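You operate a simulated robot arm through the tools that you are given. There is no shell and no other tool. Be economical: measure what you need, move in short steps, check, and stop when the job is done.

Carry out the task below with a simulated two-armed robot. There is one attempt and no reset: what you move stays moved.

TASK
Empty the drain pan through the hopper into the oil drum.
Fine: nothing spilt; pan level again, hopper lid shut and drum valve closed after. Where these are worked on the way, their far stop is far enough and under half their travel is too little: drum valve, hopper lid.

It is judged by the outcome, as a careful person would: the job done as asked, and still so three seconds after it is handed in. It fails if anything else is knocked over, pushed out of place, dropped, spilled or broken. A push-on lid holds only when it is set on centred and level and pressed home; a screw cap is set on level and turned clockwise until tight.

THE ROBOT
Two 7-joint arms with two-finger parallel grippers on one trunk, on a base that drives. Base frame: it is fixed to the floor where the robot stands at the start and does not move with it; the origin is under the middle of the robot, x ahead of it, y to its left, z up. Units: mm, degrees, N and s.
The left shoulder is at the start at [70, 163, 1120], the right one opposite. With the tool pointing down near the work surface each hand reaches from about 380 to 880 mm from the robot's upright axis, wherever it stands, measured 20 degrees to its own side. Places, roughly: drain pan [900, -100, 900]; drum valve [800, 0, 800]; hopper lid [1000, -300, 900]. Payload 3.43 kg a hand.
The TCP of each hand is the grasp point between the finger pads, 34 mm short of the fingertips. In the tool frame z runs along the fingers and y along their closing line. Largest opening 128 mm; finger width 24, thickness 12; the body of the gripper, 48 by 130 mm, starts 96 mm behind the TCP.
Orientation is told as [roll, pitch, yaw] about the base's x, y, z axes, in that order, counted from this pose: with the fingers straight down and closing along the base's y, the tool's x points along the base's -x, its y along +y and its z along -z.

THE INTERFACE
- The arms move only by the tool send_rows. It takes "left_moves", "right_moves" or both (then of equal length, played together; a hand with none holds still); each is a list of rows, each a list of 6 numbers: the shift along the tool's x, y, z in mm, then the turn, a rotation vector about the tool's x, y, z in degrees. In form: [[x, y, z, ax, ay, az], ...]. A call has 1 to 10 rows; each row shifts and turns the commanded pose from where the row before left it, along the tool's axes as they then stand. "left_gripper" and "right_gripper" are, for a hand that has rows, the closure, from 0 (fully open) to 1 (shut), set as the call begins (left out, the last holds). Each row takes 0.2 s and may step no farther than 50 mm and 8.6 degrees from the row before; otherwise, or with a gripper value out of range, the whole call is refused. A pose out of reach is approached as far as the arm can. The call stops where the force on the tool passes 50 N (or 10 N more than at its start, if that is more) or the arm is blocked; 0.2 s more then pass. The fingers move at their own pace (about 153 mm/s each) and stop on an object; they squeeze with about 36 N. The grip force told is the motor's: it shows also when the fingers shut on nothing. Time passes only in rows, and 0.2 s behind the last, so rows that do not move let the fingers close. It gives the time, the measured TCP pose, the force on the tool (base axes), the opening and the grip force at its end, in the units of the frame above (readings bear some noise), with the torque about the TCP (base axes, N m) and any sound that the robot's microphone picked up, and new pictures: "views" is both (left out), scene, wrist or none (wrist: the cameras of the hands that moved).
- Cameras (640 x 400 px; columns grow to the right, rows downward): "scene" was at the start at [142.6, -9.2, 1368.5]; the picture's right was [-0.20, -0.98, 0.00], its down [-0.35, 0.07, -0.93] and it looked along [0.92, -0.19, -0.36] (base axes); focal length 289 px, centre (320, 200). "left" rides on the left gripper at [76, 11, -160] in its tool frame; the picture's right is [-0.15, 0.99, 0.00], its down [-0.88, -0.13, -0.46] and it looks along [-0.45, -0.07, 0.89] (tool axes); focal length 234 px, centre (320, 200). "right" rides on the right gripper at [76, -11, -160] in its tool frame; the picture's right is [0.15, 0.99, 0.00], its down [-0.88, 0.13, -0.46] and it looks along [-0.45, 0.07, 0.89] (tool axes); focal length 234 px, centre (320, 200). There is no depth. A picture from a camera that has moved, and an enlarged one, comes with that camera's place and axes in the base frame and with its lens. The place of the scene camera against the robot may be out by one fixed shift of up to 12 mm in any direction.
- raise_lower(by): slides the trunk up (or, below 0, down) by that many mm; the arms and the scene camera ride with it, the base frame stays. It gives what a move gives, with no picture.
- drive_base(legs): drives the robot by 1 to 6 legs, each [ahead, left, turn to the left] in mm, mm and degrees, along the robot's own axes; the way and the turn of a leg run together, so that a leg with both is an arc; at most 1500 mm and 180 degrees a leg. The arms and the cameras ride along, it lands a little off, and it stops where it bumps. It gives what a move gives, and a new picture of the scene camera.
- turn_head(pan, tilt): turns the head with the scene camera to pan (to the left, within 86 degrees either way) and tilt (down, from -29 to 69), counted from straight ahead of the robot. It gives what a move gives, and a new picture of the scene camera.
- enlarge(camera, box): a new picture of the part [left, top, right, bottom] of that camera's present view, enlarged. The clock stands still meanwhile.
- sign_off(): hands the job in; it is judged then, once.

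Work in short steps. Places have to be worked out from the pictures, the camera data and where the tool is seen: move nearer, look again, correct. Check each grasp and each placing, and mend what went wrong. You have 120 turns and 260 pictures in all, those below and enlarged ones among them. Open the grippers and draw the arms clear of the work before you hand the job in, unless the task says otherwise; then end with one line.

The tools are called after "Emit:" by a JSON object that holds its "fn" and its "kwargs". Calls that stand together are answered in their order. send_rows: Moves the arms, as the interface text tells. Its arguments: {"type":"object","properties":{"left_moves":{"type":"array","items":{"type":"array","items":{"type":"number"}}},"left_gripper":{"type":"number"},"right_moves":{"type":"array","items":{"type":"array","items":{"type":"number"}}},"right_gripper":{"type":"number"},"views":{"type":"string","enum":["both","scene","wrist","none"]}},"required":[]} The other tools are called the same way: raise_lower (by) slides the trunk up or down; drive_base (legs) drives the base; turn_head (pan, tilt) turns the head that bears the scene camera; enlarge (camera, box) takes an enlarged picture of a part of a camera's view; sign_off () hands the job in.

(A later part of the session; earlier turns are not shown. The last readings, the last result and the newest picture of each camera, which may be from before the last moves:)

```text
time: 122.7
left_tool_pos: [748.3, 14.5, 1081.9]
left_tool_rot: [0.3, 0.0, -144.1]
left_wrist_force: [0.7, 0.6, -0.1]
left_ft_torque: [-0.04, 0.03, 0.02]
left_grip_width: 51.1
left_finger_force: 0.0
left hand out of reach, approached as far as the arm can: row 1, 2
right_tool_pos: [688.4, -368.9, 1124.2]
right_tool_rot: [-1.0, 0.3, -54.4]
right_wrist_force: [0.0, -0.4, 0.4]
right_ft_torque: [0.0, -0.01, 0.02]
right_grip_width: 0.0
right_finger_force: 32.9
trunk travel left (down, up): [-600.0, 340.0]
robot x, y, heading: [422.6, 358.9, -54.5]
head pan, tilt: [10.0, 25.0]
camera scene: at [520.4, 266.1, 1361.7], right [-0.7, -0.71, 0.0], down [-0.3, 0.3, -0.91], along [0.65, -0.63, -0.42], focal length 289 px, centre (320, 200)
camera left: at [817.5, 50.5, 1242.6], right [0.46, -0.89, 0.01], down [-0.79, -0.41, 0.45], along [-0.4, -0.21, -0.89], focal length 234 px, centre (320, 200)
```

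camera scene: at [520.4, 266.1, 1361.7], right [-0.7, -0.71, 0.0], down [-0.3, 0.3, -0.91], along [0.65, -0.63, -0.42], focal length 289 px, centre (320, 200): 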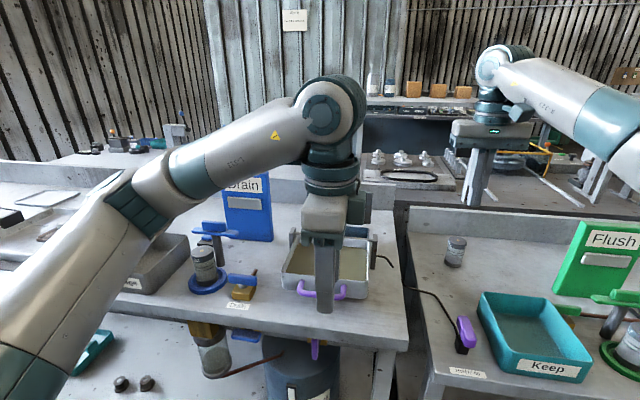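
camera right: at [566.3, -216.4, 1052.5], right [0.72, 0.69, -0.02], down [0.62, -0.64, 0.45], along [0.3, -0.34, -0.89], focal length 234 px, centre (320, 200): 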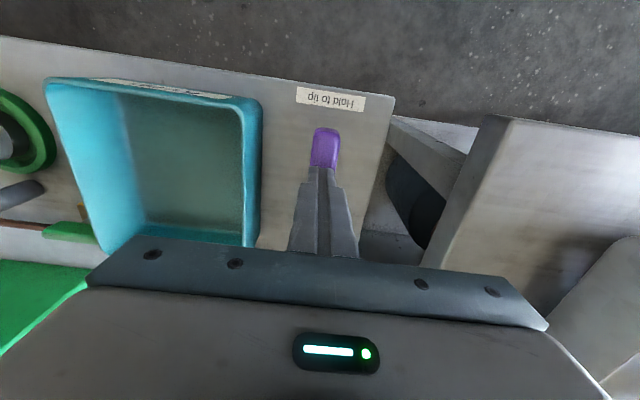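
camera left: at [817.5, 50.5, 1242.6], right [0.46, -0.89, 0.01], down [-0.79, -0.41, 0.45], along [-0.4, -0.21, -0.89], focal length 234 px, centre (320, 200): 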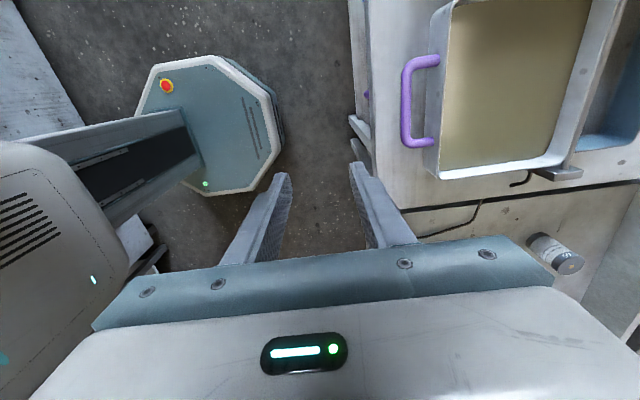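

That yaw direction runs into a joint limit; try the opposite yaw (+90°, camera on the right).

Emit:
{"fn": "send_rows", "kwargs": {"left_moves": [[0, 0, 0, 0, 0, -8.5], [0, 0, 0, 0, 0, -8.5], [0, 0, 0, 0, 0, -8.5], [0, 0, 0, 0, 0, -8.5], [0, 0, 0, 0, 0, -8.5], [0, 0, 0, 0, 0, -8.5], [0, 0, 0, 0, 0, -8.5], [0, 0, 0, 0, 0, -8.5], [0, 0, 0, 0, 0, -8.5], [0, 0, 0, 0, 0, -8.5]], "views": "none"}}

Emit:
{"fn": "send_rows", "kwargs": {"left_moves": [[0, 0, 0, 0, 0, -8.5], [0, 0, 0, 0, 0, -8.5], [0, 0, 0, 0, 0, -8.5], [0, 0, 0, 0, 0, -8.5], [0, 0, 0, 0, 0, -8.5], [0, 0, 0, 0, 0, -8.5], [0, 0, 0, 0, 0, -8.5], [0, 0, 0, 0, 0, -8.5], [0, 0, 0, 0, 0, -8.5], [0, 0, 0, 0, 0, -8.5]], "views": "none"}}

Emit:
{"fn": "send_rows", "kwargs": {"left_moves": [[0, 0, 0, 0, 0, -8], [0, -25, 0, 0, 0, 0], [10, -25, 0, 0, 0, 0], [10, -20, 0, 0, 0, 0], [0, -20, 0, 0, 0, 0]], "views": "both"}}

```text
time: 124.9
left_tool_pos: [749.1, 14.6, 1082.3]
left_tool_rot: [0.1, -0.4, -59.2]
left_wrist_force: [0.6, 0.0, 0.4]
left_ft_torque: [0.03, 0.01, -0.03]
left_grip_width: 50.9
left_finger_force: 0.1
right_tool_pos: [687.3, -369.0, 1124.7]
right_tool_rot: [-1.0, 0.3, -54.5]
right_wrist_force: [0.6, 0.2, 0.3]
right_ft_torque: [-0.02, 0.04, -0.04]
right_grip_width: 0.1
right_finger_force: 33.6
trunk travel left (down, up): [-600.0, 340.0]
robot x, y, heading: [423.0, 360.3, -54.2]
head pan, tilt: [10.0, 25.0]
```

```text
time: 127.1
left_tool_pos: [749.5, 14.4, 1083.3]
left_tool_rot: [-0.3, -0.1, 25.8]
left_wrist_force: [-0.4, 1.0, 0.0]
left_ft_torque: [0.01, 0.0, 0.01]
left_grip_width: 51.2
left_finger_force: 0.0
right_tool_pos: [687.0, -369.3, 1123.7]
right_tool_rot: [-1.0, 0.3, -54.4]
right_wrist_force: [-0.1, 0.3, -0.3]
right_ft_torque: [0.01, 0.03, -0.01]
right_grip_width: 0.0
right_finger_force: 32.7
trunk travel left (down, up): [-600.0, 340.0]
robot x, y, heading: [424.4, 359.1, -54.6]
head pan, tilt: [10.0, 25.0]
```

```text
time: 128.3
left_tool_pos: [783.1, -71.1, 1083.1]
left_tool_rot: [-0.3, 0.0, 33.7]
left_wrist_force: [0.2, 0.3, 0.2]
left_ft_torque: [-0.02, 0.02, 0.03]
left_grip_width: 51.1
left_finger_force: 0.1
right_tool_pos: [689.3, -369.2, 1122.4]
right_tool_rot: [-1.0, 0.3, -54.5]
right_wrist_force: [0.3, 0.3, -0.1]
right_ft_torque: [-0.01, 0.02, 0.0]
right_grip_width: 0.3
right_finger_force: 32.9
trunk travel left (down, up): [-600.0, 340.0]
robot x, y, heading: [424.6, 362.9, -54.5]
head pan, tilt: [10.0, 25.0]
camera scene: at [520.3, 265.8, 1361.7], right [-0.7, -0.71, 0.0], down [-0.3, 0.3, -0.91], along [0.65, -0.63, -0.42], focal length 289 px, centre (320, 200)
camera left: at [714.4, -103.6, 1243.0], right [-0.43, 0.9, 0.0], down [0.8, 0.38, 0.46], along [0.41, 0.19, -0.89], focal length 234 px, centre (320, 200)
```

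scene: 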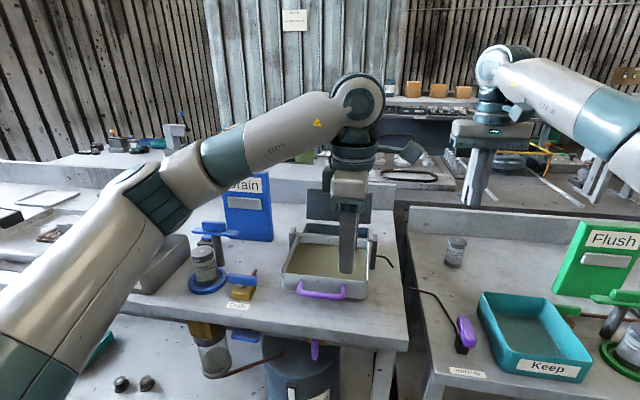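
left: 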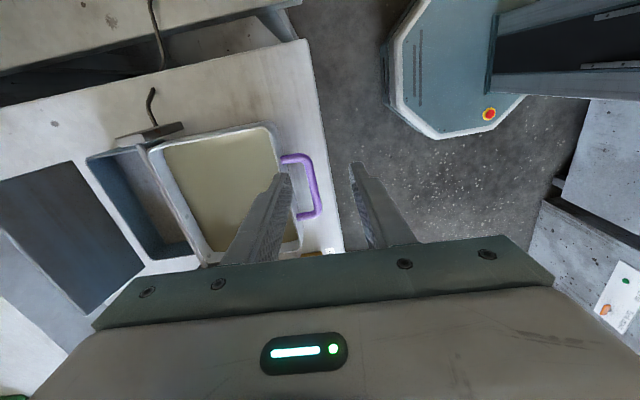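

Yaw +90° works. Bar centre confirmed D 532, L≈653. Move above the bar and descend to z≈1000.

Emit:
{"fn": "send_rows", "kwargs": {"left_moves": [[-28, -8, 0, 0, 0, -1.8], [-28, -8, 0, 0, 0, 0], [0, 0, 28, 0, 0, 0], [0, 0, 28, 0, 0, 0], [0, 0, 27, 0, 0, 0], [0, 0, 0, 0, 0, 0]], "left_gripper": 0.7, "views": "wrist"}}

Emit:
{"fn": "enlarge", "kwargs": {"camera": "scene", "box": [240, 180, 440, 320]}}

```text
time: 129.7
left_tool_pos: [838.3, -52.3, 1000.1]
left_tool_rot: [-0.2, 0.0, 35.5]
left_wrist_force: [0.6, 0.2, 0.2]
left_ft_torque: [0.01, 0.0, -0.01]
left_grip_width: 38.4
left_finger_force: 0.1
right_tool_pos: [687.5, -369.2, 1123.8]
right_tool_rot: [-0.9, 0.3, -54.5]
right_wrist_force: [0.3, 0.4, 0.2]
right_ft_torque: [-0.04, -0.02, 0.0]
right_grip_width: 0.0
right_finger_force: 33.2
trunk travel left (down, up): [-600.0, 340.0]
robot x, y, heading: [425.0, 363.4, -54.1]
head pan, tilt: [10.0, 25.0]
camera left: at [770.6, -87.1, 1160.0], right [-0.46, 0.89, -0.01], down [0.79, 0.41, 0.46], along [0.41, 0.2, -0.89], focal length 234 px, centre (320, 200)
```

left: 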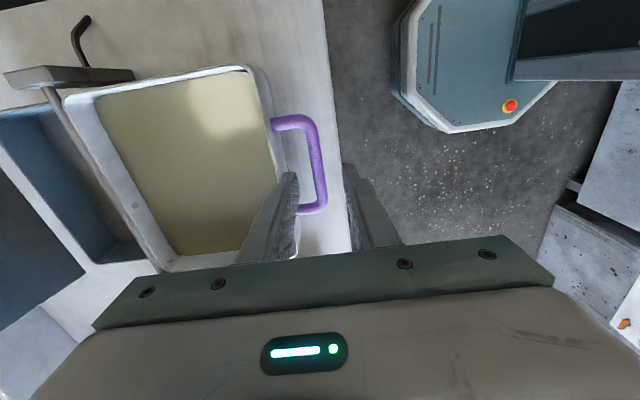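

```text
2.86 times, centred on (340, 250) of scene
camera zoom: at [519.4, 266.2, 1361.8], right [-0.7, -0.71, 0.0], down [-0.3, 0.3, -0.91], along [0.65, -0.63, -0.42], focal length 825 px, centre (263, 57)
```

zoom: 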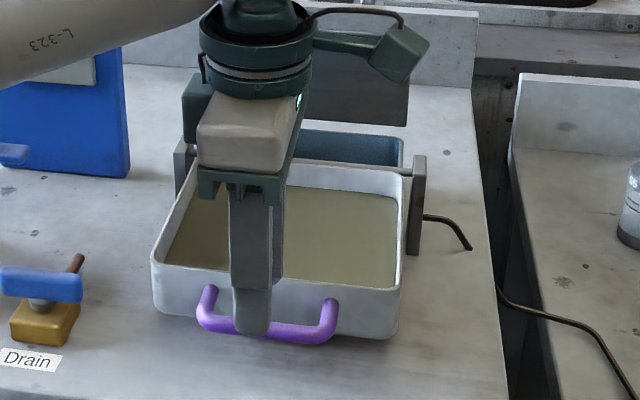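

Bar is centred between the pads. Descend 46 mm and close; simultaneously bring the right hand back over the paddle.

Emit:
{"fn": "send_rows", "kwargs": {"left_moves": [[2, -2, 16, 0, 0, 0], [0, 0, 16, 0, 0, 0], [0, 0, 14, 0, 0, 0], [0, 0, 0, 0, 0, 0]], "views": "wrist"}}

Emit:
{"fn": "enlarge", "kwargs": {"camera": "scene", "box": [240, 180, 440, 320]}}

```text
time: 130.7
left_tool_pos: [837.5, -56.3, 954.4]
left_tool_rot: [-0.3, 0.0, 35.5]
left_wrist_force: [0.1, -0.5, -0.6]
left_ft_torque: [-0.02, 0.03, -0.04]
left_grip_width: 38.4
left_finger_force: 0.0
right_tool_pos: [687.2, -368.8, 1124.0]
right_tool_rot: [-1.0, 0.2, -54.4]
right_wrist_force: [-0.1, 0.5, 0.0]
right_ft_torque: [0.03, -0.02, -0.02]
right_grip_width: 0.1
right_finger_force: 32.9
trunk travel left (down, up): [-600.0, 340.0]
robot x, y, heading: [424.5, 363.8, -54.1]
head pan, tilt: [10.0, 25.0]
camera left: at [769.3, -89.5, 1113.8], right [-0.46, 0.89, -0.01], down [0.79, 0.41, 0.46], along [0.41, 0.2, -0.89], focal length 234 px, centre (320, 200)
```

left: 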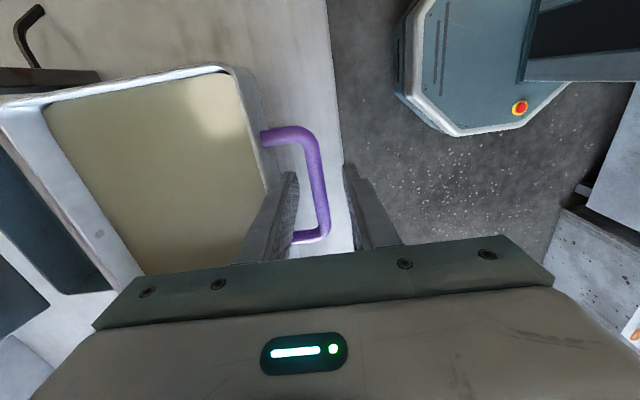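

```text
2.86 times, centred on (340, 250) of scene
camera zoom: at [519.7, 266.2, 1361.8], right [-0.7, -0.71, 0.0], down [-0.3, 0.3, -0.91], along [0.65, -0.63, -0.42], focal length 825 px, centre (263, 57)
```

zoom: 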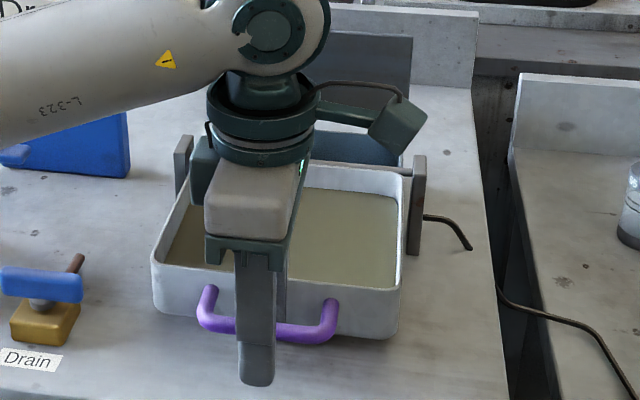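

Fingers straddle the bar. Close the left, and lower the right to just above the paddle.

Emit:
{"fn": "send_rows", "kwargs": {"left_moves": [[0, 0, 0, 0, 0, 0], [0, 0, 0, 0, 0, 0], [0, 0, 0, 0, 0, 0], [0, 0, 0, 0, 0, 0], [0, 0, 0, 0, 0, 0], [0, 0, 0, 0, 0, 0], [0, 0, 0, 0, 0, 0], [0, 0, 0, 0, 0, 0]], "right_moves": [[40, -1, 20, 0, 0, 0], [40, -1, 30, 0, 0, 0], [40, 0, 40, 0, 0, 0], [0, 0, 40, 0, 0, 0], [0, 0, 40, 0, 0, 0], [0, 0, 30, 0, 0, 0], [0, 0, 12, 0, 0, 0], [0, 0, 0, 0, 0, 0]], "left_gripper": 1, "views": "wrist"}}

```text
refused: row 3 steps farther than a row can; nothing moved
```

Split the oversize step and resend.

Emit:
{"fn": "send_rows", "kwargs": {"left_moves": [[0, 0, 0, 0, 0, 0], [0, 0, 0, 0, 0, 0], [0, 0, 0, 0, 0, 0], [0, 0, 0, 0, 0, 0], [0, 0, 0, 0, 0, 0], [0, 0, 0, 0, 0, 0], [0, 0, 0, 0, 0, 0], [0, 0, 0, 0, 0, 0]], "right_moves": [[40, -1, 20, 0, 0, 0], [40, -1, 25, 0, 0, 0], [40, 0, 25, 0, 0, 0], [0, 0, 45, 0, 0, 0], [0, 0, 45, 0, 0, 0], [0, 0, 40, 0, 0, 0], [0, 0, 12, 0, 0, 0], [0, 0, 0, 0, 0, 0]], "left_gripper": 1, "views": "wrist"}}

```text
time: 132.5
left_tool_pos: [838.6, -56.6, 952.6]
left_tool_rot: [-0.3, 0.0, 35.6]
left_wrist_force: [12.6, -6.7, 6.8]
left_ft_torque: [0.53, -0.98, 0.53]
left_grip_width: 11.7
left_finger_force: 45.3
right_tool_pos: [614.0, -272.6, 911.5]
right_tool_rot: [-1.1, 0.3, -54.5]
right_wrist_force: [-0.2, 0.4, -0.8]
right_ft_torque: [0.01, 0.0, -0.01]
right_grip_width: 0.1
right_finger_force: 33.1
trunk travel left (down, up): [-600.0, 340.0]
robot x, y, heading: [425.7, 364.0, -54.4]
head pan, tilt: [10.0, 25.0]
camera right: at [564.1, -217.4, 1072.6], right [0.72, 0.69, -0.02], down [0.63, -0.64, 0.45], along [0.3, -0.33, -0.89], focal length 234 px, centre (320, 200)
camera left: at [771.1, -90.1, 1113.4], right [-0.46, 0.89, 0.0], down [0.79, 0.41, 0.46], along [0.41, 0.2, -0.89], focal length 234 px, centre (320, 200)
```

right: 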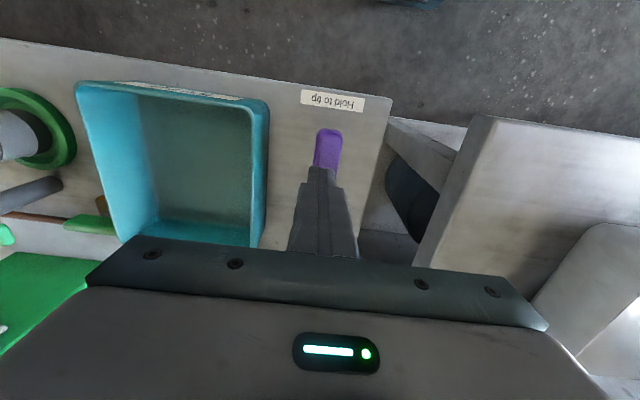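
left: 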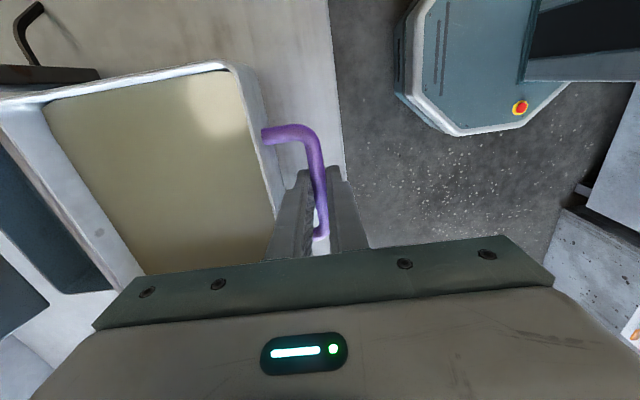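

Handle gripped. Press the paddle (down to z≈891).

Emit:
{"fn": "send_rows", "kwargs": {"right_moves": [[0, 1, 6, 0, 0, 0], [0, 0, 6, 0, 0, 0], [0, 0, 5, 0, 0, 0], [0, 0, 5, 0, 0, 0], [0, 0, 3, 0, 0, 0], [0, 0, 0, 0, 0, 0]], "views": "none"}}

```text
time: 133.9
left_tool_pos: [838.1, -56.0, 954.0]
left_tool_rot: [-0.6, 0.0, 35.5]
left_wrist_force: [16.8, -29.0, -2.0]
left_ft_torque: [0.21, -0.72, 0.55]
left_grip_width: 11.7
left_finger_force: 44.4
right_tool_pos: [614.8, -272.4, 891.1]
right_tool_rot: [-0.9, -0.1, -54.5]
right_wrist_force: [3.3, 7.5, 47.0]
right_ft_torque: [0.29, -0.14, 0.18]
right_grip_width: 0.0
right_finger_force: 33.5
trunk travel left (down, up): [-600.0, 340.0]
robot x, y, heading: [423.7, 357.6, -54.6]
head pan, tilt: [10.0, 25.0]
```

Paddle pressed (47 N; ease 2 mm). Lift the handle along its arc to ~35°.

Emit:
{"fn": "send_rows", "kwargs": {"left_moves": [[0, 0.5, -17.8, 0, 0, 0], [0, -1.2, -17.8, 0, 0, 0], [0, -2.7, -17.6, 0, 0, 0], [0, -4.2, -17.3, 0, 0, 0], [0, 0, 0, 0, 0, 0]], "right_moves": [[0, 0, -2, 0, 0, 0], [0, 0, 0, 0, 0, 0], [0, 0, 0, 0, 0, 0], [0, 0, 0, 0, 0, 0], [0, 0, 0, 0, 0, 0]], "views": "wrist"}}

```text
time: 135.1
left_tool_pos: [843.0, -60.4, 1022.5]
left_tool_rot: [-0.2, 0.1, 35.6]
left_wrist_force: [2.2, -14.2, -8.1]
left_ft_torque: [0.26, -0.4, 0.64]
left_grip_width: 11.5
left_finger_force: 44.7
right_tool_pos: [615.4, -273.2, 891.1]
right_tool_rot: [-0.9, 0.0, -54.5]
right_wrist_force: [13.5, -1.7, 36.9]
right_ft_torque: [-0.01, -0.49, 0.02]
right_grip_width: 0.0
right_finger_force: 33.0
trunk travel left (down, up): [-600.0, 340.0]
robot x, y, heading: [423.2, 365.3, -54.5]
head pan, tilt: [10.0, 25.0]
camera right: at [564.3, -216.7, 1052.3], right [0.72, 0.69, -0.02], down [0.62, -0.64, 0.45], along [0.3, -0.34, -0.89], focal length 234 px, centre (320, 200)
camera left: at [775.5, -95.6, 1184.1], right [-0.46, 0.89, 0.0], down [0.79, 0.41, 0.46], along [0.41, 0.2, -0.89], focal length 234 px, centre (320, 200)
```

right: 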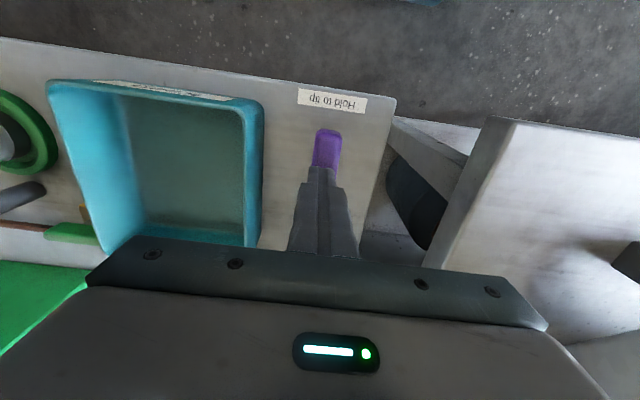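
left: 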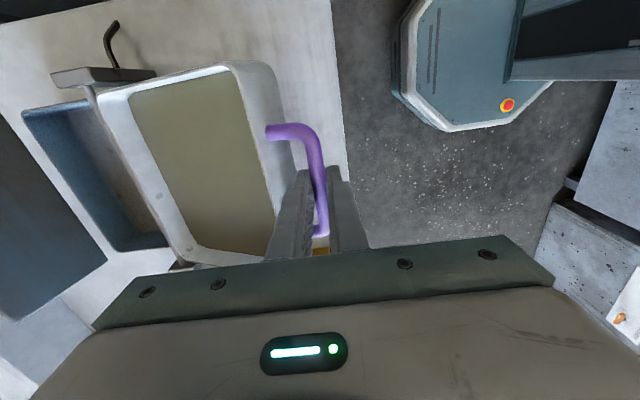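

Working cleanly (~20°). Continue at a gentler rate.

Emit:
{"fn": "send_rows", "kwargs": {"left_moves": [[0, -3, -8.4, 0, 0, 0], [0, -3, -8.4, 0, 0, 0], [0, -3.6, -8.2, 0, 0, 0], [0, -3.6, -8.2, 0, 0, 0], [0, -4.3, -7.8, 0, 0, 0], [0, -4.3, -7.8, 0, 0, 0], [0, -5, -7.4, 0, 0, 0], [0, -5, -7.4, 0, 0, 0], [0, 0, 0, 0, 0, 0], [0, 0, 0, 0, 0, 0]], "views": "wrist"}}

Emit:
{"fn": "enlarge", "kwargs": {"camera": "scene", "box": [220, 130, 440, 290]}}

```text
time: 137.3
left_tool_pos: [862.4, -87.2, 1090.5]
left_tool_rot: [-0.3, -0.1, 35.5]
left_wrist_force: [5.8, -0.5, -4.0]
left_ft_torque: [0.1, -0.14, 0.52]
left_grip_width: 11.5
left_finger_force: 44.8
right_tool_pos: [613.8, -271.0, 892.6]
right_tool_rot: [-1.0, 0.0, -54.5]
right_wrist_force: [9.4, -11.0, 33.6]
right_ft_torque: [-0.37, -0.34, -0.02]
right_grip_width: 0.1
right_finger_force: 32.7
trunk travel left (down, up): [-600.0, 340.0]
robot x, y, heading: [424.5, 362.9, -54.5]
head pan, tilt: [10.0, 25.0]
camera left: at [793.8, -120.6, 1249.5], right [-0.46, 0.89, -0.01], down [0.79, 0.41, 0.46], along [0.41, 0.2, -0.89], focal length 234 px, centre (320, 200)
```

left: 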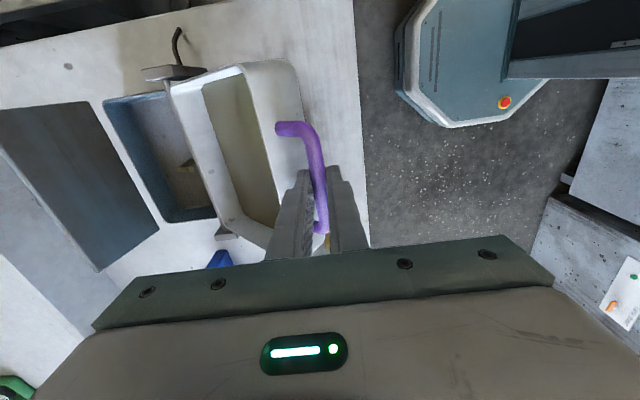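

```text
2.50 times, centred on (330, 210) of scene
camera zoom: at [521.3, 268.2, 1361.9], right [-0.7, -0.71, 0.0], down [-0.3, 0.29, -0.91], along [0.65, -0.63, -0.42], focal length 722 px, centre (295, 175)
```

zoom: 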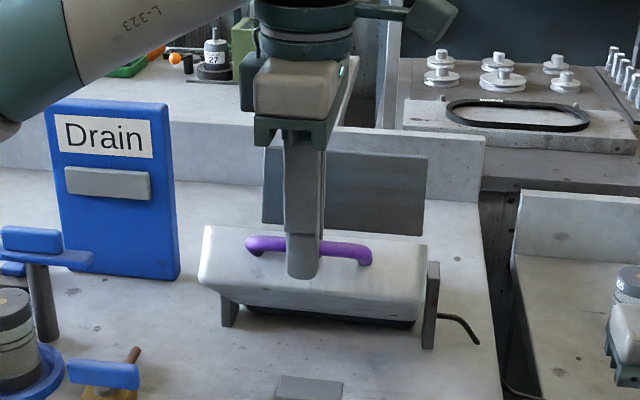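

~41° tipped, pouring cleanly into the hopper. Continue 20° more.

Emit:
{"fn": "send_rows", "kwargs": {"left_moves": [[0, -5.6, -6.9, 0, 0, 0], [0, -5.6, -6.9, 0, 0, 0], [0, -6.2, -6.4, 0, 0, 0], [0, -6.2, -6.4, 0, 0, 0], [0, -6.7, -5.9, 0, 0, 0], [0, -6.7, -5.9, 0, 0, 0], [0, -7.2, -5.3, 0, 0, 0], [0, -7.2, -5.3, 0, 0, 0], [0, 0, 0, 0, 0, 0], [0, 0, 0, 0, 0, 0]], "views": "wrist"}}

Emit:
{"fn": "enlarge", "kwargs": {"camera": "scene", "box": [220, 110, 440, 270]}}

```text
time: 139.1
left_tool_pos: [883.3, -120.9, 1132.8]
left_tool_rot: [0.6, -0.4, 35.4]
left_wrist_force: [-4.1, 12.2, -4.0]
left_ft_torque: [0.04, 0.41, 0.97]
left_grip_width: 11.9
left_finger_force: 45.6
right_tool_pos: [615.2, -270.0, 893.4]
right_tool_rot: [-0.9, -0.3, -54.5]
right_wrist_force: [-3.5, 5.3, 11.6]
right_ft_torque: [0.25, 0.13, 0.03]
right_grip_width: 0.2
right_finger_force: 33.1
trunk travel left (down, up): [-600.0, 340.0]
robot x, y, heading: [426.1, 364.2, -54.3]
head pan, tilt: [10.0, 25.0]
stopped in row 8 (left hand): the force on the tool passed its limit at 60 N (the readings are from after the stop); the commanded pose is now the measured one
camera left: at [817.8, -156.6, 1292.9], right [-0.45, 0.89, 0.01], down [0.79, 0.4, 0.46], along [0.41, 0.22, -0.89], focal length 234 px, centre (320, 200)
```

left: 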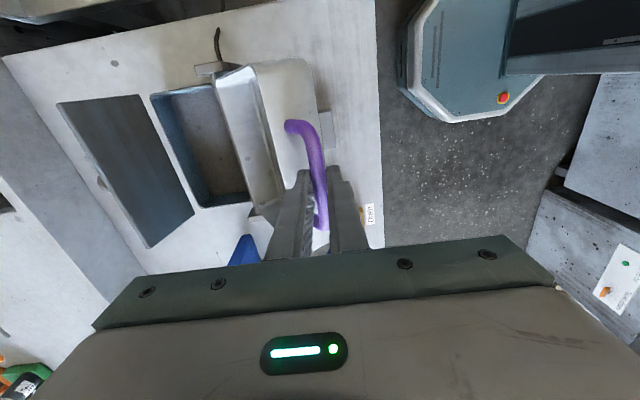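

```text
2.50 times, centred on (330, 190) of scene
camera zoom: at [518.5, 270.6, 1361.9], right [-0.7, -0.72, 0.0], down [-0.3, 0.29, -0.91], along [0.65, -0.63, -0.42], focal length 722 px, centre (295, 225)
```

zoom: 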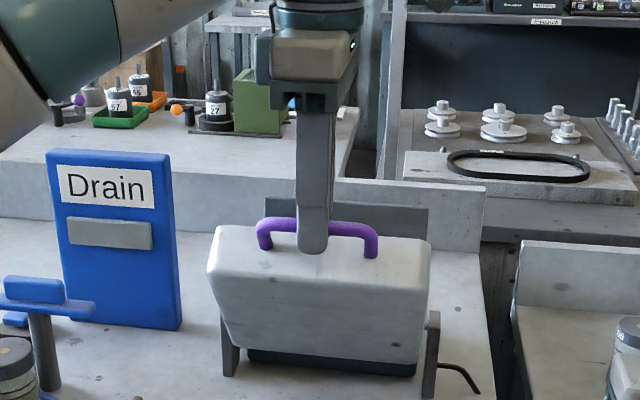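

Stopped at ~57° by force – possibly the pan's tip stop. Check the pan interior and hopper.

Emit:
{"fn": "enlarge", "kwargs": {"camera": "left", "box": [130, 40, 350, 220]}}

Emit:
{"fn": "enlarge", "kwargs": {"camera": "scene", "box": [420, 230, 540, 350]}}

```text
2.22 times, centred on (240, 130) of left
camera zoom: at [817.8, -156.6, 1292.9], right [-0.45, 0.89, 0.01], down [0.79, 0.4, 0.46], along [0.41, 0.22, -0.89], focal length 520 px, centre (498, 356)
```

zoom: 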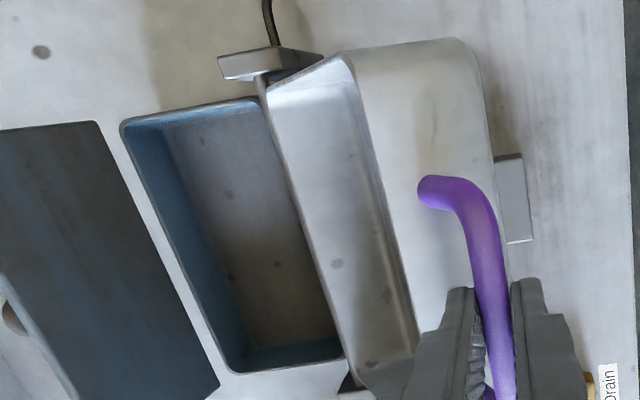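

```text
3.33 times, centred on (480, 290) of scene
camera zoom: at [518.5, 270.6, 1361.9], right [-0.7, -0.72, 0.0], down [-0.3, 0.29, -0.91], along [0.65, -0.63, -0.42], focal length 962 px, centre (-213, -100)
```

zoom: 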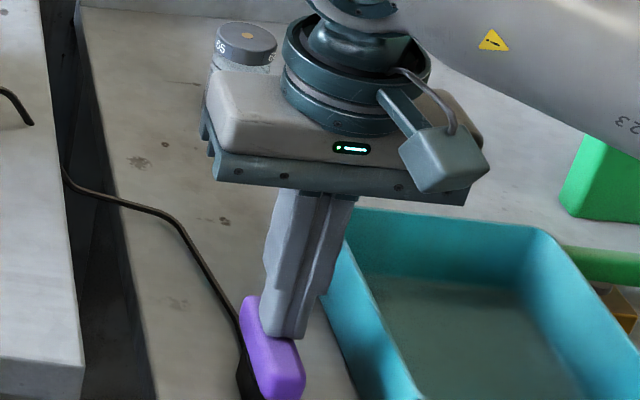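

Pan and hopper look empty already. Re-press the paddle slightly, and try tipping a bit further to be sure of the stop.

Emit:
{"fn": "send_rows", "kwargs": {"right_moves": [[0, 0, 2, 0, 0, 0], [0, 0, 2, 0, 0, 0], [0, 0, 0, 0, 0, 0], [0, 0, 0, 0, 0, 0], [0, 0, 0, 0, 0, 0], [0, 0, 0, 0, 0, 0]], "left_moves": [[0, 0, 0, 0, 0, 0], [0, 0, 0, 0, 0, 0], [0, -5, -3.5, 0, 0, 0], [0, -5, -3.2, 0, 0, 0], [0, -5, -3, 0, 0, 0], [0, 0, 0, 0, 0, 0]], "views": "wrist"}}

```text
time: 139.9
left_tool_pos: [884.5, -121.7, 1135.8]
left_tool_rot: [1.1, -0.6, 35.0]
left_wrist_force: [-5.2, 15.6, -1.3]
left_ft_torque: [0.26, 0.42, 1.13]
left_grip_width: 11.6
left_finger_force: 45.0
right_tool_pos: [615.4, -271.2, 893.6]
right_tool_rot: [-1.0, -0.7, -54.5]
right_wrist_force: [-2.6, 3.1, 13.7]
right_ft_torque: [0.28, 0.19, 0.12]
right_grip_width: 0.0
right_finger_force: 32.8
trunk travel left (down, up): [-600.0, 340.0]
robot x, y, heading: [425.3, 363.0, -54.2]
head pan, tilt: [10.0, 25.0]
stopped in row 4 (left hand): the force on the tool passed its limit at 51 N (the readings are from after the stop); the commanded pose is now the measured one
camera right: at [562.3, -213.6, 1053.0], right [0.72, 0.69, -0.02], down [0.62, -0.63, 0.46], along [0.31, -0.34, -0.89], focal length 234 px, centre (320, 200)
camera left: at [817.8, -158.4, 1295.0], right [-0.45, 0.89, 0.02], down [0.8, 0.39, 0.46], along [0.4, 0.22, -0.89], focal length 234 px, centre (320, 200)
```

right: 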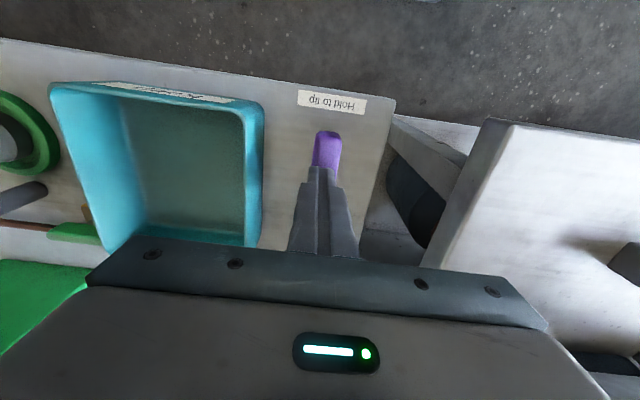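
left: 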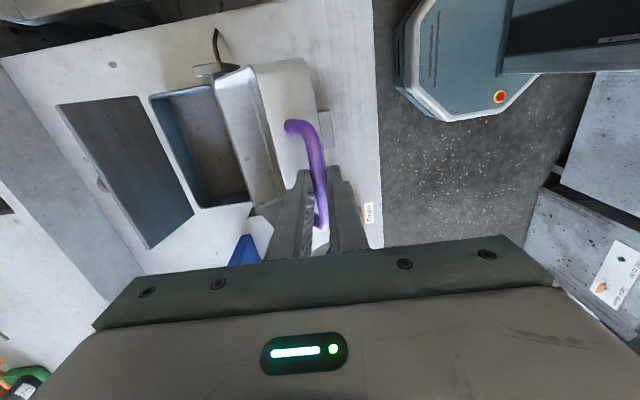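

It's a firm stop at about 60°. Hold for a few seconds to drain fully.

Emit:
{"fn": "send_rows", "kwargs": {"right_moves": [[0, 0, 2, 0, 0, 0], [0, 0, 0, 0, 0, 0], [0, 0, 0, 0, 0, 0], [0, 0, 0, 0, 0, 0], [0, 0, 0, 0, 0, 0], [0, 0, 0, 0, 0, 0], [0, 0, 0, 0, 0, 0], [0, 0, 0, 0, 0, 0], [0, 0, 0, 0, 0, 0], [0, 0, 0, 0, 0, 0]], "views": "none"}}

Emit:
{"fn": "enlarge", "kwargs": {"camera": "left", "box": [130, 40, 350, 220]}}

Emit:
{"fn": "turn_head", "kwargs": {"pan": 10, "tilt": 52}}

Emit:
{"fn": "enlarge", "kwargs": {"camera": "scene", "box": [180, 80, 400, 260]}}

```text
time: 142.2
left_tool_pos: [885.4, -121.4, 1134.7]
left_tool_rot: [1.0, -0.5, 34.9]
left_wrist_force: [-6.2, 25.8, -15.0]
left_ft_torque: [0.58, -0.02, 1.07]
left_grip_width: 11.8
left_finger_force: 45.1
right_tool_pos: [614.9, -271.7, 891.4]
right_tool_rot: [-1.0, -0.7, -54.6]
right_wrist_force: [-4.3, -5.8, 39.3]
right_ft_torque: [0.07, 0.3, 0.03]
right_grip_width: 0.0
right_finger_force: 32.7
trunk travel left (down, up): [-600.0, 340.0]
robot x, y, heading: [421.7, 362.4, -54.5]
head pan, tilt: [10.0, 25.0]
```

```text
2.22 times, centred on (240, 130) of left
camera zoom: at [817.6, -157.8, 1295.3], right [-0.45, 0.89, 0.02], down [0.8, 0.39, 0.46], along [0.41, 0.22, -0.89], focal length 520 px, centre (498, 356)
```

zoom: 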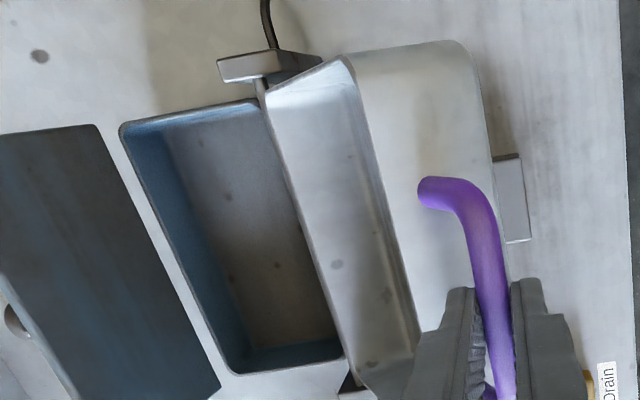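

```text
time: 143.1
left_tool_pos: [884.8, -121.0, 1135.6]
left_tool_rot: [1.0, -0.5, 34.9]
left_wrist_force: [-5.9, 27.3, -16.6]
left_ft_torque: [0.4, 0.24, 1.09]
left_grip_width: 11.9
left_finger_force: 44.9
right_tool_pos: [613.2, -271.4, 891.4]
right_tool_rot: [-1.1, -0.7, -54.5]
right_wrist_force: [-4.9, -8.1, 38.3]
right_ft_torque: [-0.01, 0.32, 0.06]
right_grip_width: 0.1
right_finger_force: 33.0
trunk travel left (down, up): [-600.0, 340.0]
robot x, y, heading: [417.9, 363.0, -54.3]
head pan, tilt: [10.0, 52.0]
camera scene: at [505.7, 285.5, 1322.3], right [-0.7, -0.72, 0.0], down [-0.56, 0.55, -0.62], along [0.44, -0.43, -0.78], focal length 289 px, centre (320, 200)
```

scene: 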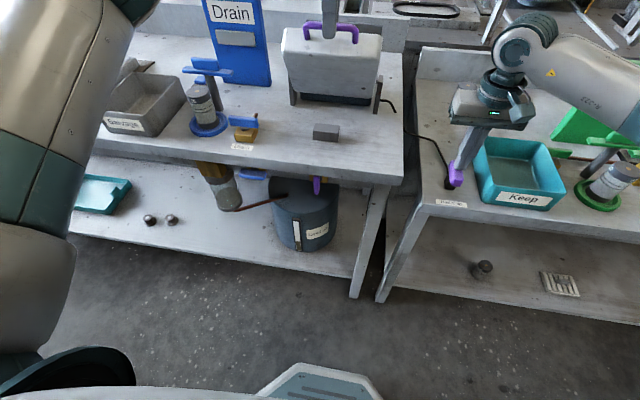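

```text
2.22 times, centred on (290, 170) of scene
camera zoom: at [505.7, 285.5, 1322.3], right [-0.7, -0.72, 0.0], down [-0.56, 0.55, -0.62], along [0.44, -0.43, -0.78], focal length 642 px, centre (387, 267)
```

zoom: 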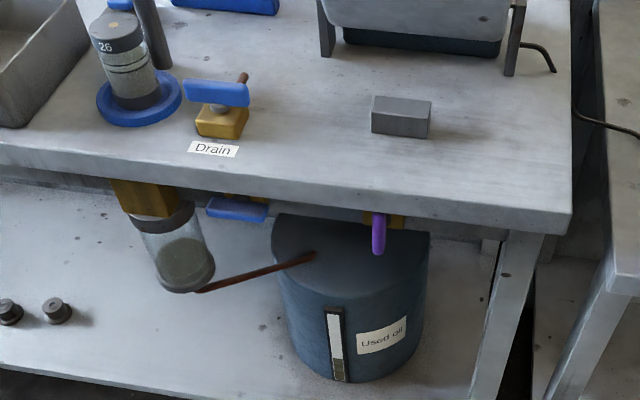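

Pan is empty, hopper drained, bench clean, drum gauge up a little. Lower the pan along the same arc, with the paddle still held.

Emit:
{"fn": "send_rows", "kwargs": {"left_moves": [[0, 4.7, 8.7, 0, 0, 0], [0, 13.4, 11.8, 0, 0, 0], [0, 12.3, 12.9, 0, 0, 0], [0, 11.1, 13.9, 0, 0, 0], [0, 9.9, 14.8, 0, 0, 0], [0, 8.6, 15.7, 0, 0, 0], [0, 0, 0, 0, 0, 0]], "views": "none"}}

Emit:
{"fn": "send_rows", "kwargs": {"left_moves": [[0, 7.2, 16.3, 0, 0, 0], [0, 5.7, 16.9, 0, 0, 0], [0, 4.2, 17.3, 0, 0, 0], [0, 2.7, 17.6, 0, 0, 0], [0, 0, 0, 0, 0, 0]], "views": "wrist"}}

```text
time: 144.7
left_tool_pos: [850.0, -72.2, 1059.4]
left_tool_rot: [0.9, -0.4, 34.9]
left_wrist_force: [-1.0, 6.9, 0.4]
left_ft_torque: [-0.34, 0.6, 1.07]
left_grip_width: 11.9
left_finger_force: 44.7
right_tool_pos: [614.2, -271.3, 891.3]
right_tool_rot: [-0.8, -0.6, -54.6]
right_wrist_force: [-1.2, -0.8, 41.5]
right_ft_torque: [0.27, 0.18, -0.2]
right_grip_width: 0.0
right_finger_force: 33.5
trunk travel left (down, up): [-600.0, 340.0]
robot x, y, heading: [419.3, 364.9, -54.3]
head pan, tilt: [10.0, 52.0]
```

```text
time: 145.7
left_tool_pos: [838.4, -57.5, 993.5]
left_tool_rot: [0.7, -0.5, 35.2]
left_wrist_force: [-0.9, 3.7, -3.8]
left_ft_torque: [-0.34, 0.7, 1.08]
left_grip_width: 11.9
left_finger_force: 45.2
right_tool_pos: [614.9, -270.6, 892.4]
right_tool_rot: [-0.7, -0.6, -54.5]
right_wrist_force: [-5.5, 7.7, 24.2]
right_ft_torque: [0.43, 0.33, 0.12]
right_grip_width: 0.0
right_finger_force: 33.4
trunk travel left (down, up): [-600.0, 340.0]
robot x, y, heading: [422.5, 362.7, -54.4]
head pan, tilt: [10.0, 52.0]
stopped in row 5 (right hand): the force on the tool passed its limit at 52 N (the readings are from after the stop); the commanded pose is now the measured one
camera left: at [770.9, -93.4, 1152.2], right [-0.45, 0.89, 0.01], down [0.8, 0.39, 0.46], along [0.41, 0.22, -0.89], focal length 234 px, centre (320, 200)
```

left: 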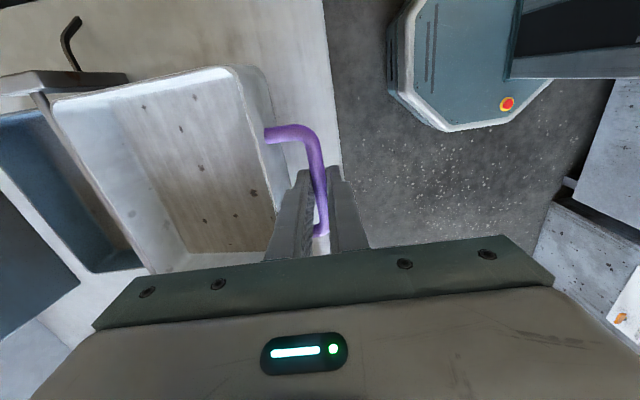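

Pan is clearly empty. Lower the last 40 mm onto the rest.

Emit:
{"fn": "send_rows", "kwargs": {"left_moves": [[0, 1, 14, 0, 0, 0], [0, 0, 14, 0, 0, 0], [0, 0, 9, 0, 0, 0], [0, 0, 3, 0, 0, 0], [0, 0, 2, 0, 0, 0], [0, 0, 0, 0, 0, 0]], "views": "wrist"}}

Emit:
{"fn": "enlarge", "kwargs": {"camera": "scene", "box": [220, 20, 420, 170]}}

```text
time: 147.1
left_tool_pos: [838.2, -57.6, 952.7]
left_tool_rot: [0.4, -0.4, 35.1]
left_wrist_force: [12.4, -16.2, 31.7]
left_ft_torque: [-0.22, -0.05, 1.13]
left_grip_width: 12.2
left_finger_force: 45.7
right_tool_pos: [614.7, -271.0, 893.3]
right_tool_rot: [-0.9, -0.6, -54.5]
right_wrist_force: [-1.1, 5.7, 34.5]
right_ft_torque: [0.36, 0.14, -0.03]
right_grip_width: 0.0
right_finger_force: 33.0
trunk travel left (down, up): [-600.0, 340.0]
robot x, y, heading: [424.5, 362.5, -54.3]
head pan, tilt: [10.0, 52.0]
camera left: at [770.3, -92.5, 1111.8], right [-0.45, 0.89, 0.01], down [0.8, 0.4, 0.46], along [0.41, 0.21, -0.89], focal length 234 px, centre (320, 200)
```

left: 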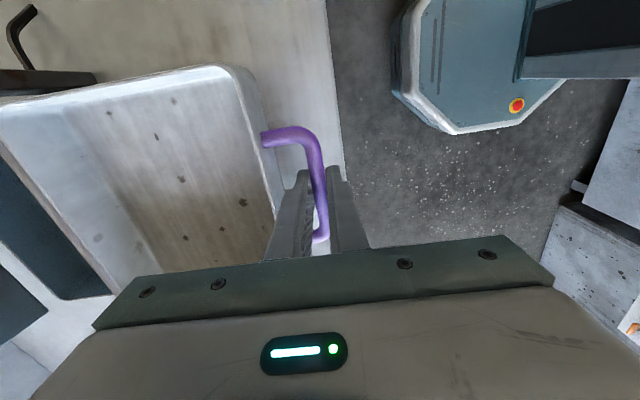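

```text
2.67 times, centred on (320, 95) of scene
camera zoom: at [505.7, 283.0, 1322.4], right [-0.7, -0.71, 0.0], down [-0.56, 0.55, -0.62], along [0.44, -0.43, -0.79], focal length 770 px, centre (320, 480)
```

zoom: 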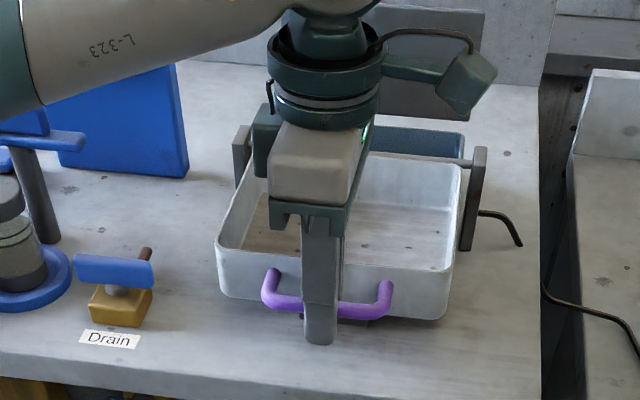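

Pan rests level. Release the handle and lift both hands clear.

Emit:
{"fn": "send_rows", "kwargs": {"left_moves": [[0, 0, 0, 0, 0, 0], [0, 0, 0, 0, 0, 0], [0, 0, -20, 0, 0, 0], [0, 0, -30, 0, 0, 0], [0, 0, -40, 0, 0, 0], [0, 0, -40, 0, 0, 0], [0, 0, -45, 0, 0, 0]], "right_moves": [[0, 0, -5, 0, 0, 0], [0, 0, -10, 0, 0, 0], [0, 0, -30, 0, 0, 0], [0, 0, -40, 0, 0, 0], [0, 0, -40, 0, 0, 0], [0, 0, -40, 0, 0, 0], [0, 0, -40, 0, 0, 0]], "left_gripper": 0.7, "views": "none"}}

Emit:
{"fn": "drive_base", "kwargs": {"legs": [[150, 0, 0]]}}

Emit:
{"fn": "enlarge", "kwargs": {"camera": "left", "box": [0, 0, 640, 400]}}

```text
time: 148.7
left_tool_pos: [839.4, -57.9, 1125.4]
left_tool_rot: [0.8, -0.4, 34.9]
left_wrist_force: [-1.0, 0.9, -0.2]
left_ft_torque: [-0.08, 0.0, 0.0]
left_grip_width: 38.5
left_finger_force: 0.1
right_tool_pos: [617.1, -269.9, 1093.3]
right_tool_rot: [-0.7, -0.5, -54.5]
right_wrist_force: [-0.3, 0.9, 0.1]
right_ft_torque: [-0.06, 0.0, -0.01]
right_grip_width: 0.0
right_finger_force: 33.3
trunk travel left (down, up): [-600.0, 340.0]
robot x, y, heading: [419.2, 362.9, -54.4]
head pan, tilt: [10.0, 52.0]
```

```text
time: 150.1
left_tool_pos: [928.4, -179.4, 1122.8]
left_tool_rot: [0.9, -0.4, 35.1]
left_wrist_force: [-0.2, -0.6, -0.2]
left_ft_torque: [0.02, 0.02, -0.01]
left_grip_width: 38.4
left_finger_force: 0.1
right_tool_pos: [705.7, -391.3, 1094.1]
right_tool_rot: [-0.8, -0.3, -54.3]
right_wrist_force: [0.0, -0.6, -0.1]
right_ft_torque: [0.01, 0.0, -0.01]
right_grip_width: 0.0
right_finger_force: 32.7
trunk travel left (down, up): [-600.0, 340.0]
robot x, y, heading: [510.1, 238.1, -54.2]
head pan, tilt: [10.0, 52.0]
camera scene: at [593.6, 159.1, 1321.7], right [-0.7, -0.72, 0.0], down [-0.56, 0.55, -0.62], along [0.44, -0.43, -0.79], focal length 289 px, centre (320, 200)
```

scene: 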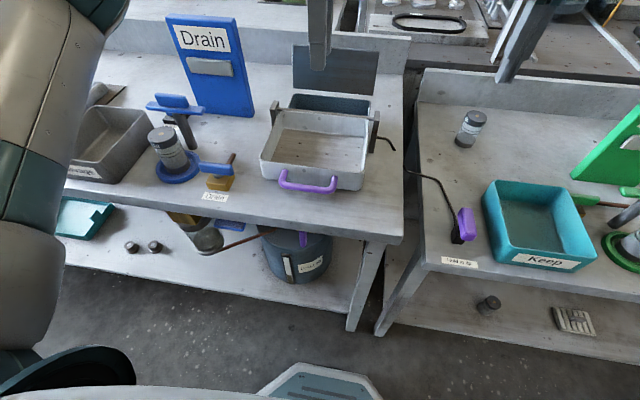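

```text
1.00 times, centred on (320, 200) of left (not enlarged: the box is as wide or as high as the picture)
camera zoom: at [860.9, -215.7, 1283.3], right [-0.45, 0.89, 0.02], down [0.8, 0.39, 0.46], along [0.41, 0.22, -0.89], focal length 234 px, centre (320, 200)
```

zoom: 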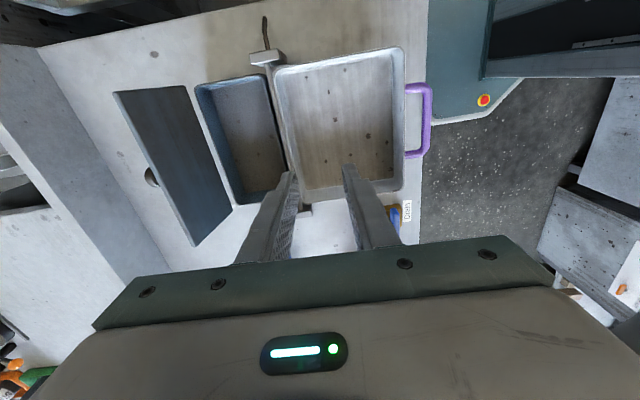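

Now close the lid: take the left (closed) over and behind the lid, left of its knob.

Emit:
{"fn": "send_rows", "kwargs": {"left_moves": [[-9, -46, 0, 0, 0, 0], [-9, -46, 0, 0, 0, 0], [-9, -46, 0, 0, 0, 0], [-9, -46, 0, 0, 0, 0], [-8, -46, 0, 0, 0, 0], [0, 0, 0, 0, 0, 0]], "left_gripper": 1, "views": "both"}}

```text
time: 151.5
left_tool_pos: [1086.3, -314.8, 1117.9]
left_tool_rot: [0.8, -0.2, 35.3]
left_wrist_force: [0.6, 0.6, -1.0]
left_ft_torque: [-0.03, 0.05, -0.02]
left_grip_width: 0.0
left_finger_force: 33.2
left hand out of reach, approached as far as the arm can: row 5
right_tool_pos: [710.4, -389.6, 1093.8]
right_tool_rot: [-1.0, -0.3, -54.3]
right_wrist_force: [0.7, 0.7, 0.0]
right_ft_torque: [0.0, 0.05, 0.02]
right_grip_width: 0.1
right_finger_force: 32.8
trunk travel left (down, up): [-600.0, 340.0]
robot x, y, heading: [509.9, 240.4, -54.2]
head pan, tilt: [10.0, 52.0]
camera scene: at [598.0, 161.4, 1321.5], right [-0.7, -0.72, 0.0], down [-0.57, 0.55, -0.61], along [0.44, -0.43, -0.79], focal length 289 px, centre (320, 200)
camera left: at [1020.2, -351.9, 1277.4], right [-0.45, 0.89, 0.01], down [0.8, 0.39, 0.46], along [0.4, 0.22, -0.89], focal length 234 px, centre (320, 200)
```

scene: 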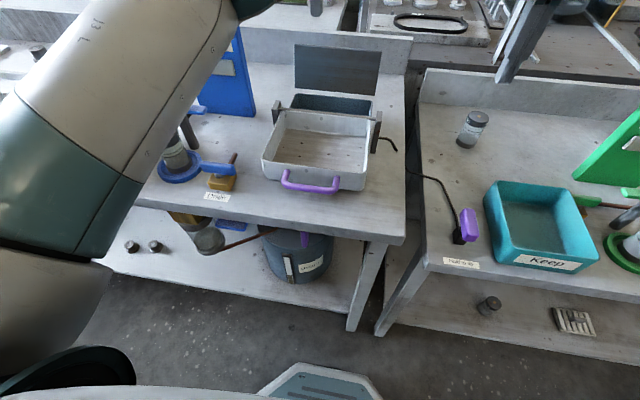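
left: 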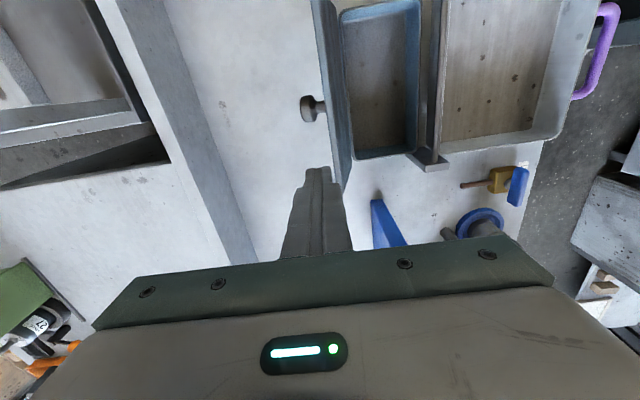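

I need ~12 mm more behind the lid; step back and descend a little, then check.

Emit:
{"fn": "send_rows", "kwargs": {"left_moves": [[0, -8, 0, 0, 0, 0], [0, -8, 8, 0, 0, 0], [0, 0, 10, 0, 0, 0], [0, 0, 0, 0, 0, 0]], "views": "wrist"}}

```text
time: 152.5
left_tool_pos: [1085.3, -320.7, 1101.4]
left_tool_rot: [1.1, -0.4, 35.0]
left_wrist_force: [-0.3, 0.9, -0.1]
left_ft_torque: [-0.01, 0.0, 0.02]
left_grip_width: 0.0
left_finger_force: 32.6
left hand out of reach, approached as far as the arm can: row 1, 2
right_tool_pos: [706.7, -391.5, 1093.5]
right_tool_rot: [-0.8, -0.3, -54.4]
right_wrist_force: [-0.3, -0.1, 0.9]
right_ft_torque: [-0.02, 0.01, -0.02]
right_grip_width: 0.0
right_finger_force: 32.6
trunk travel left (down, up): [-600.0, 340.0]
robot x, y, heading: [505.1, 243.5, -54.4]
head pan, tilt: [10.0, 52.0]
camera left: at [1018.6, -357.2, 1260.7], right [-0.45, 0.89, 0.02], down [0.8, 0.39, 0.46], along [0.4, 0.22, -0.89], focal length 234 px, centre (320, 200)
```

left: 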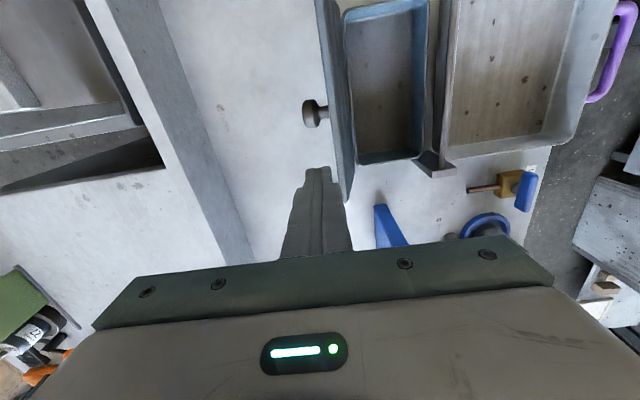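

Reach limit; nudge the base 25 mm ahead.

Emit:
{"fn": "drive_base", "kwargs": {"legs": [[25, 0, 0]]}}

Emit:
{"fn": "enlarge", "kwargs": {"camera": "left", "box": [0, 0, 640, 400]}}

```text
time: 153.3
left_tool_pos: [1097.2, -339.6, 1103.8]
left_tool_rot: [0.9, -0.5, 35.1]
left_wrist_force: [0.1, -0.6, 0.6]
left_ft_torque: [-0.03, -0.02, 0.01]
left_grip_width: 0.0
left_finger_force: 33.1
right_tool_pos: [719.7, -409.2, 1095.4]
right_tool_rot: [-0.7, -0.4, -54.4]
right_wrist_force: [-0.6, 0.1, 0.5]
right_ft_torque: [-0.04, -0.02, 0.02]
right_grip_width: 0.0
right_finger_force: 33.3
trunk travel left (down, up): [-600.0, 340.0]
robot x, y, heading: [522.2, 219.5, -54.4]
head pan, tilt: [10.0, 52.0]
camera scene: at [606.2, 141.5, 1322.1], right [-0.7, -0.72, 0.0], down [-0.56, 0.55, -0.62], along [0.44, -0.43, -0.79], focal length 289 px, centre (320, 200)
```

scene: 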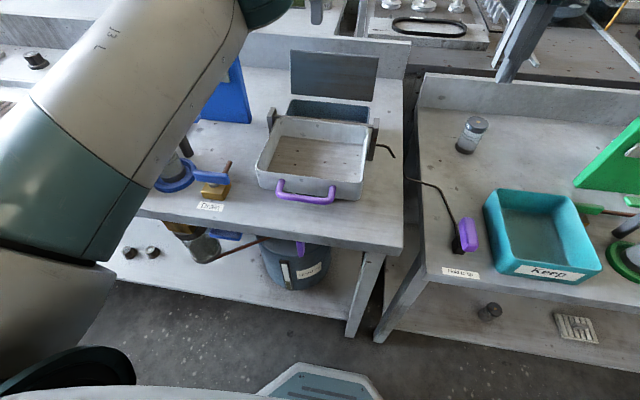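

```text
1.00 times, centred on (320, 200) of left (not enlarged: the box is as wide or as high as the picture)
camera zoom: at [1030.6, -375.1, 1263.3], right [-0.45, 0.89, 0.02], down [0.8, 0.39, 0.46], along [0.41, 0.22, -0.89], focal length 234 px, centre (320, 200)
```

zoom: 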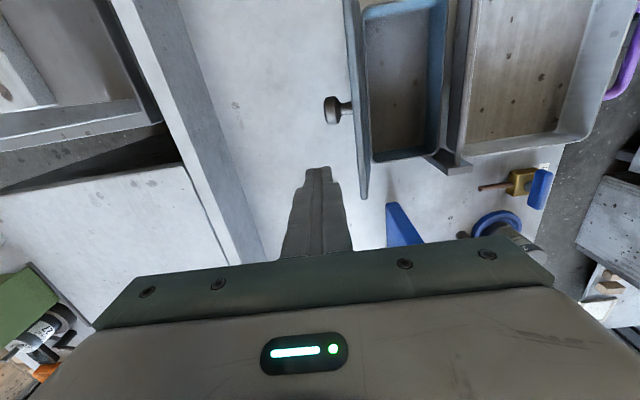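

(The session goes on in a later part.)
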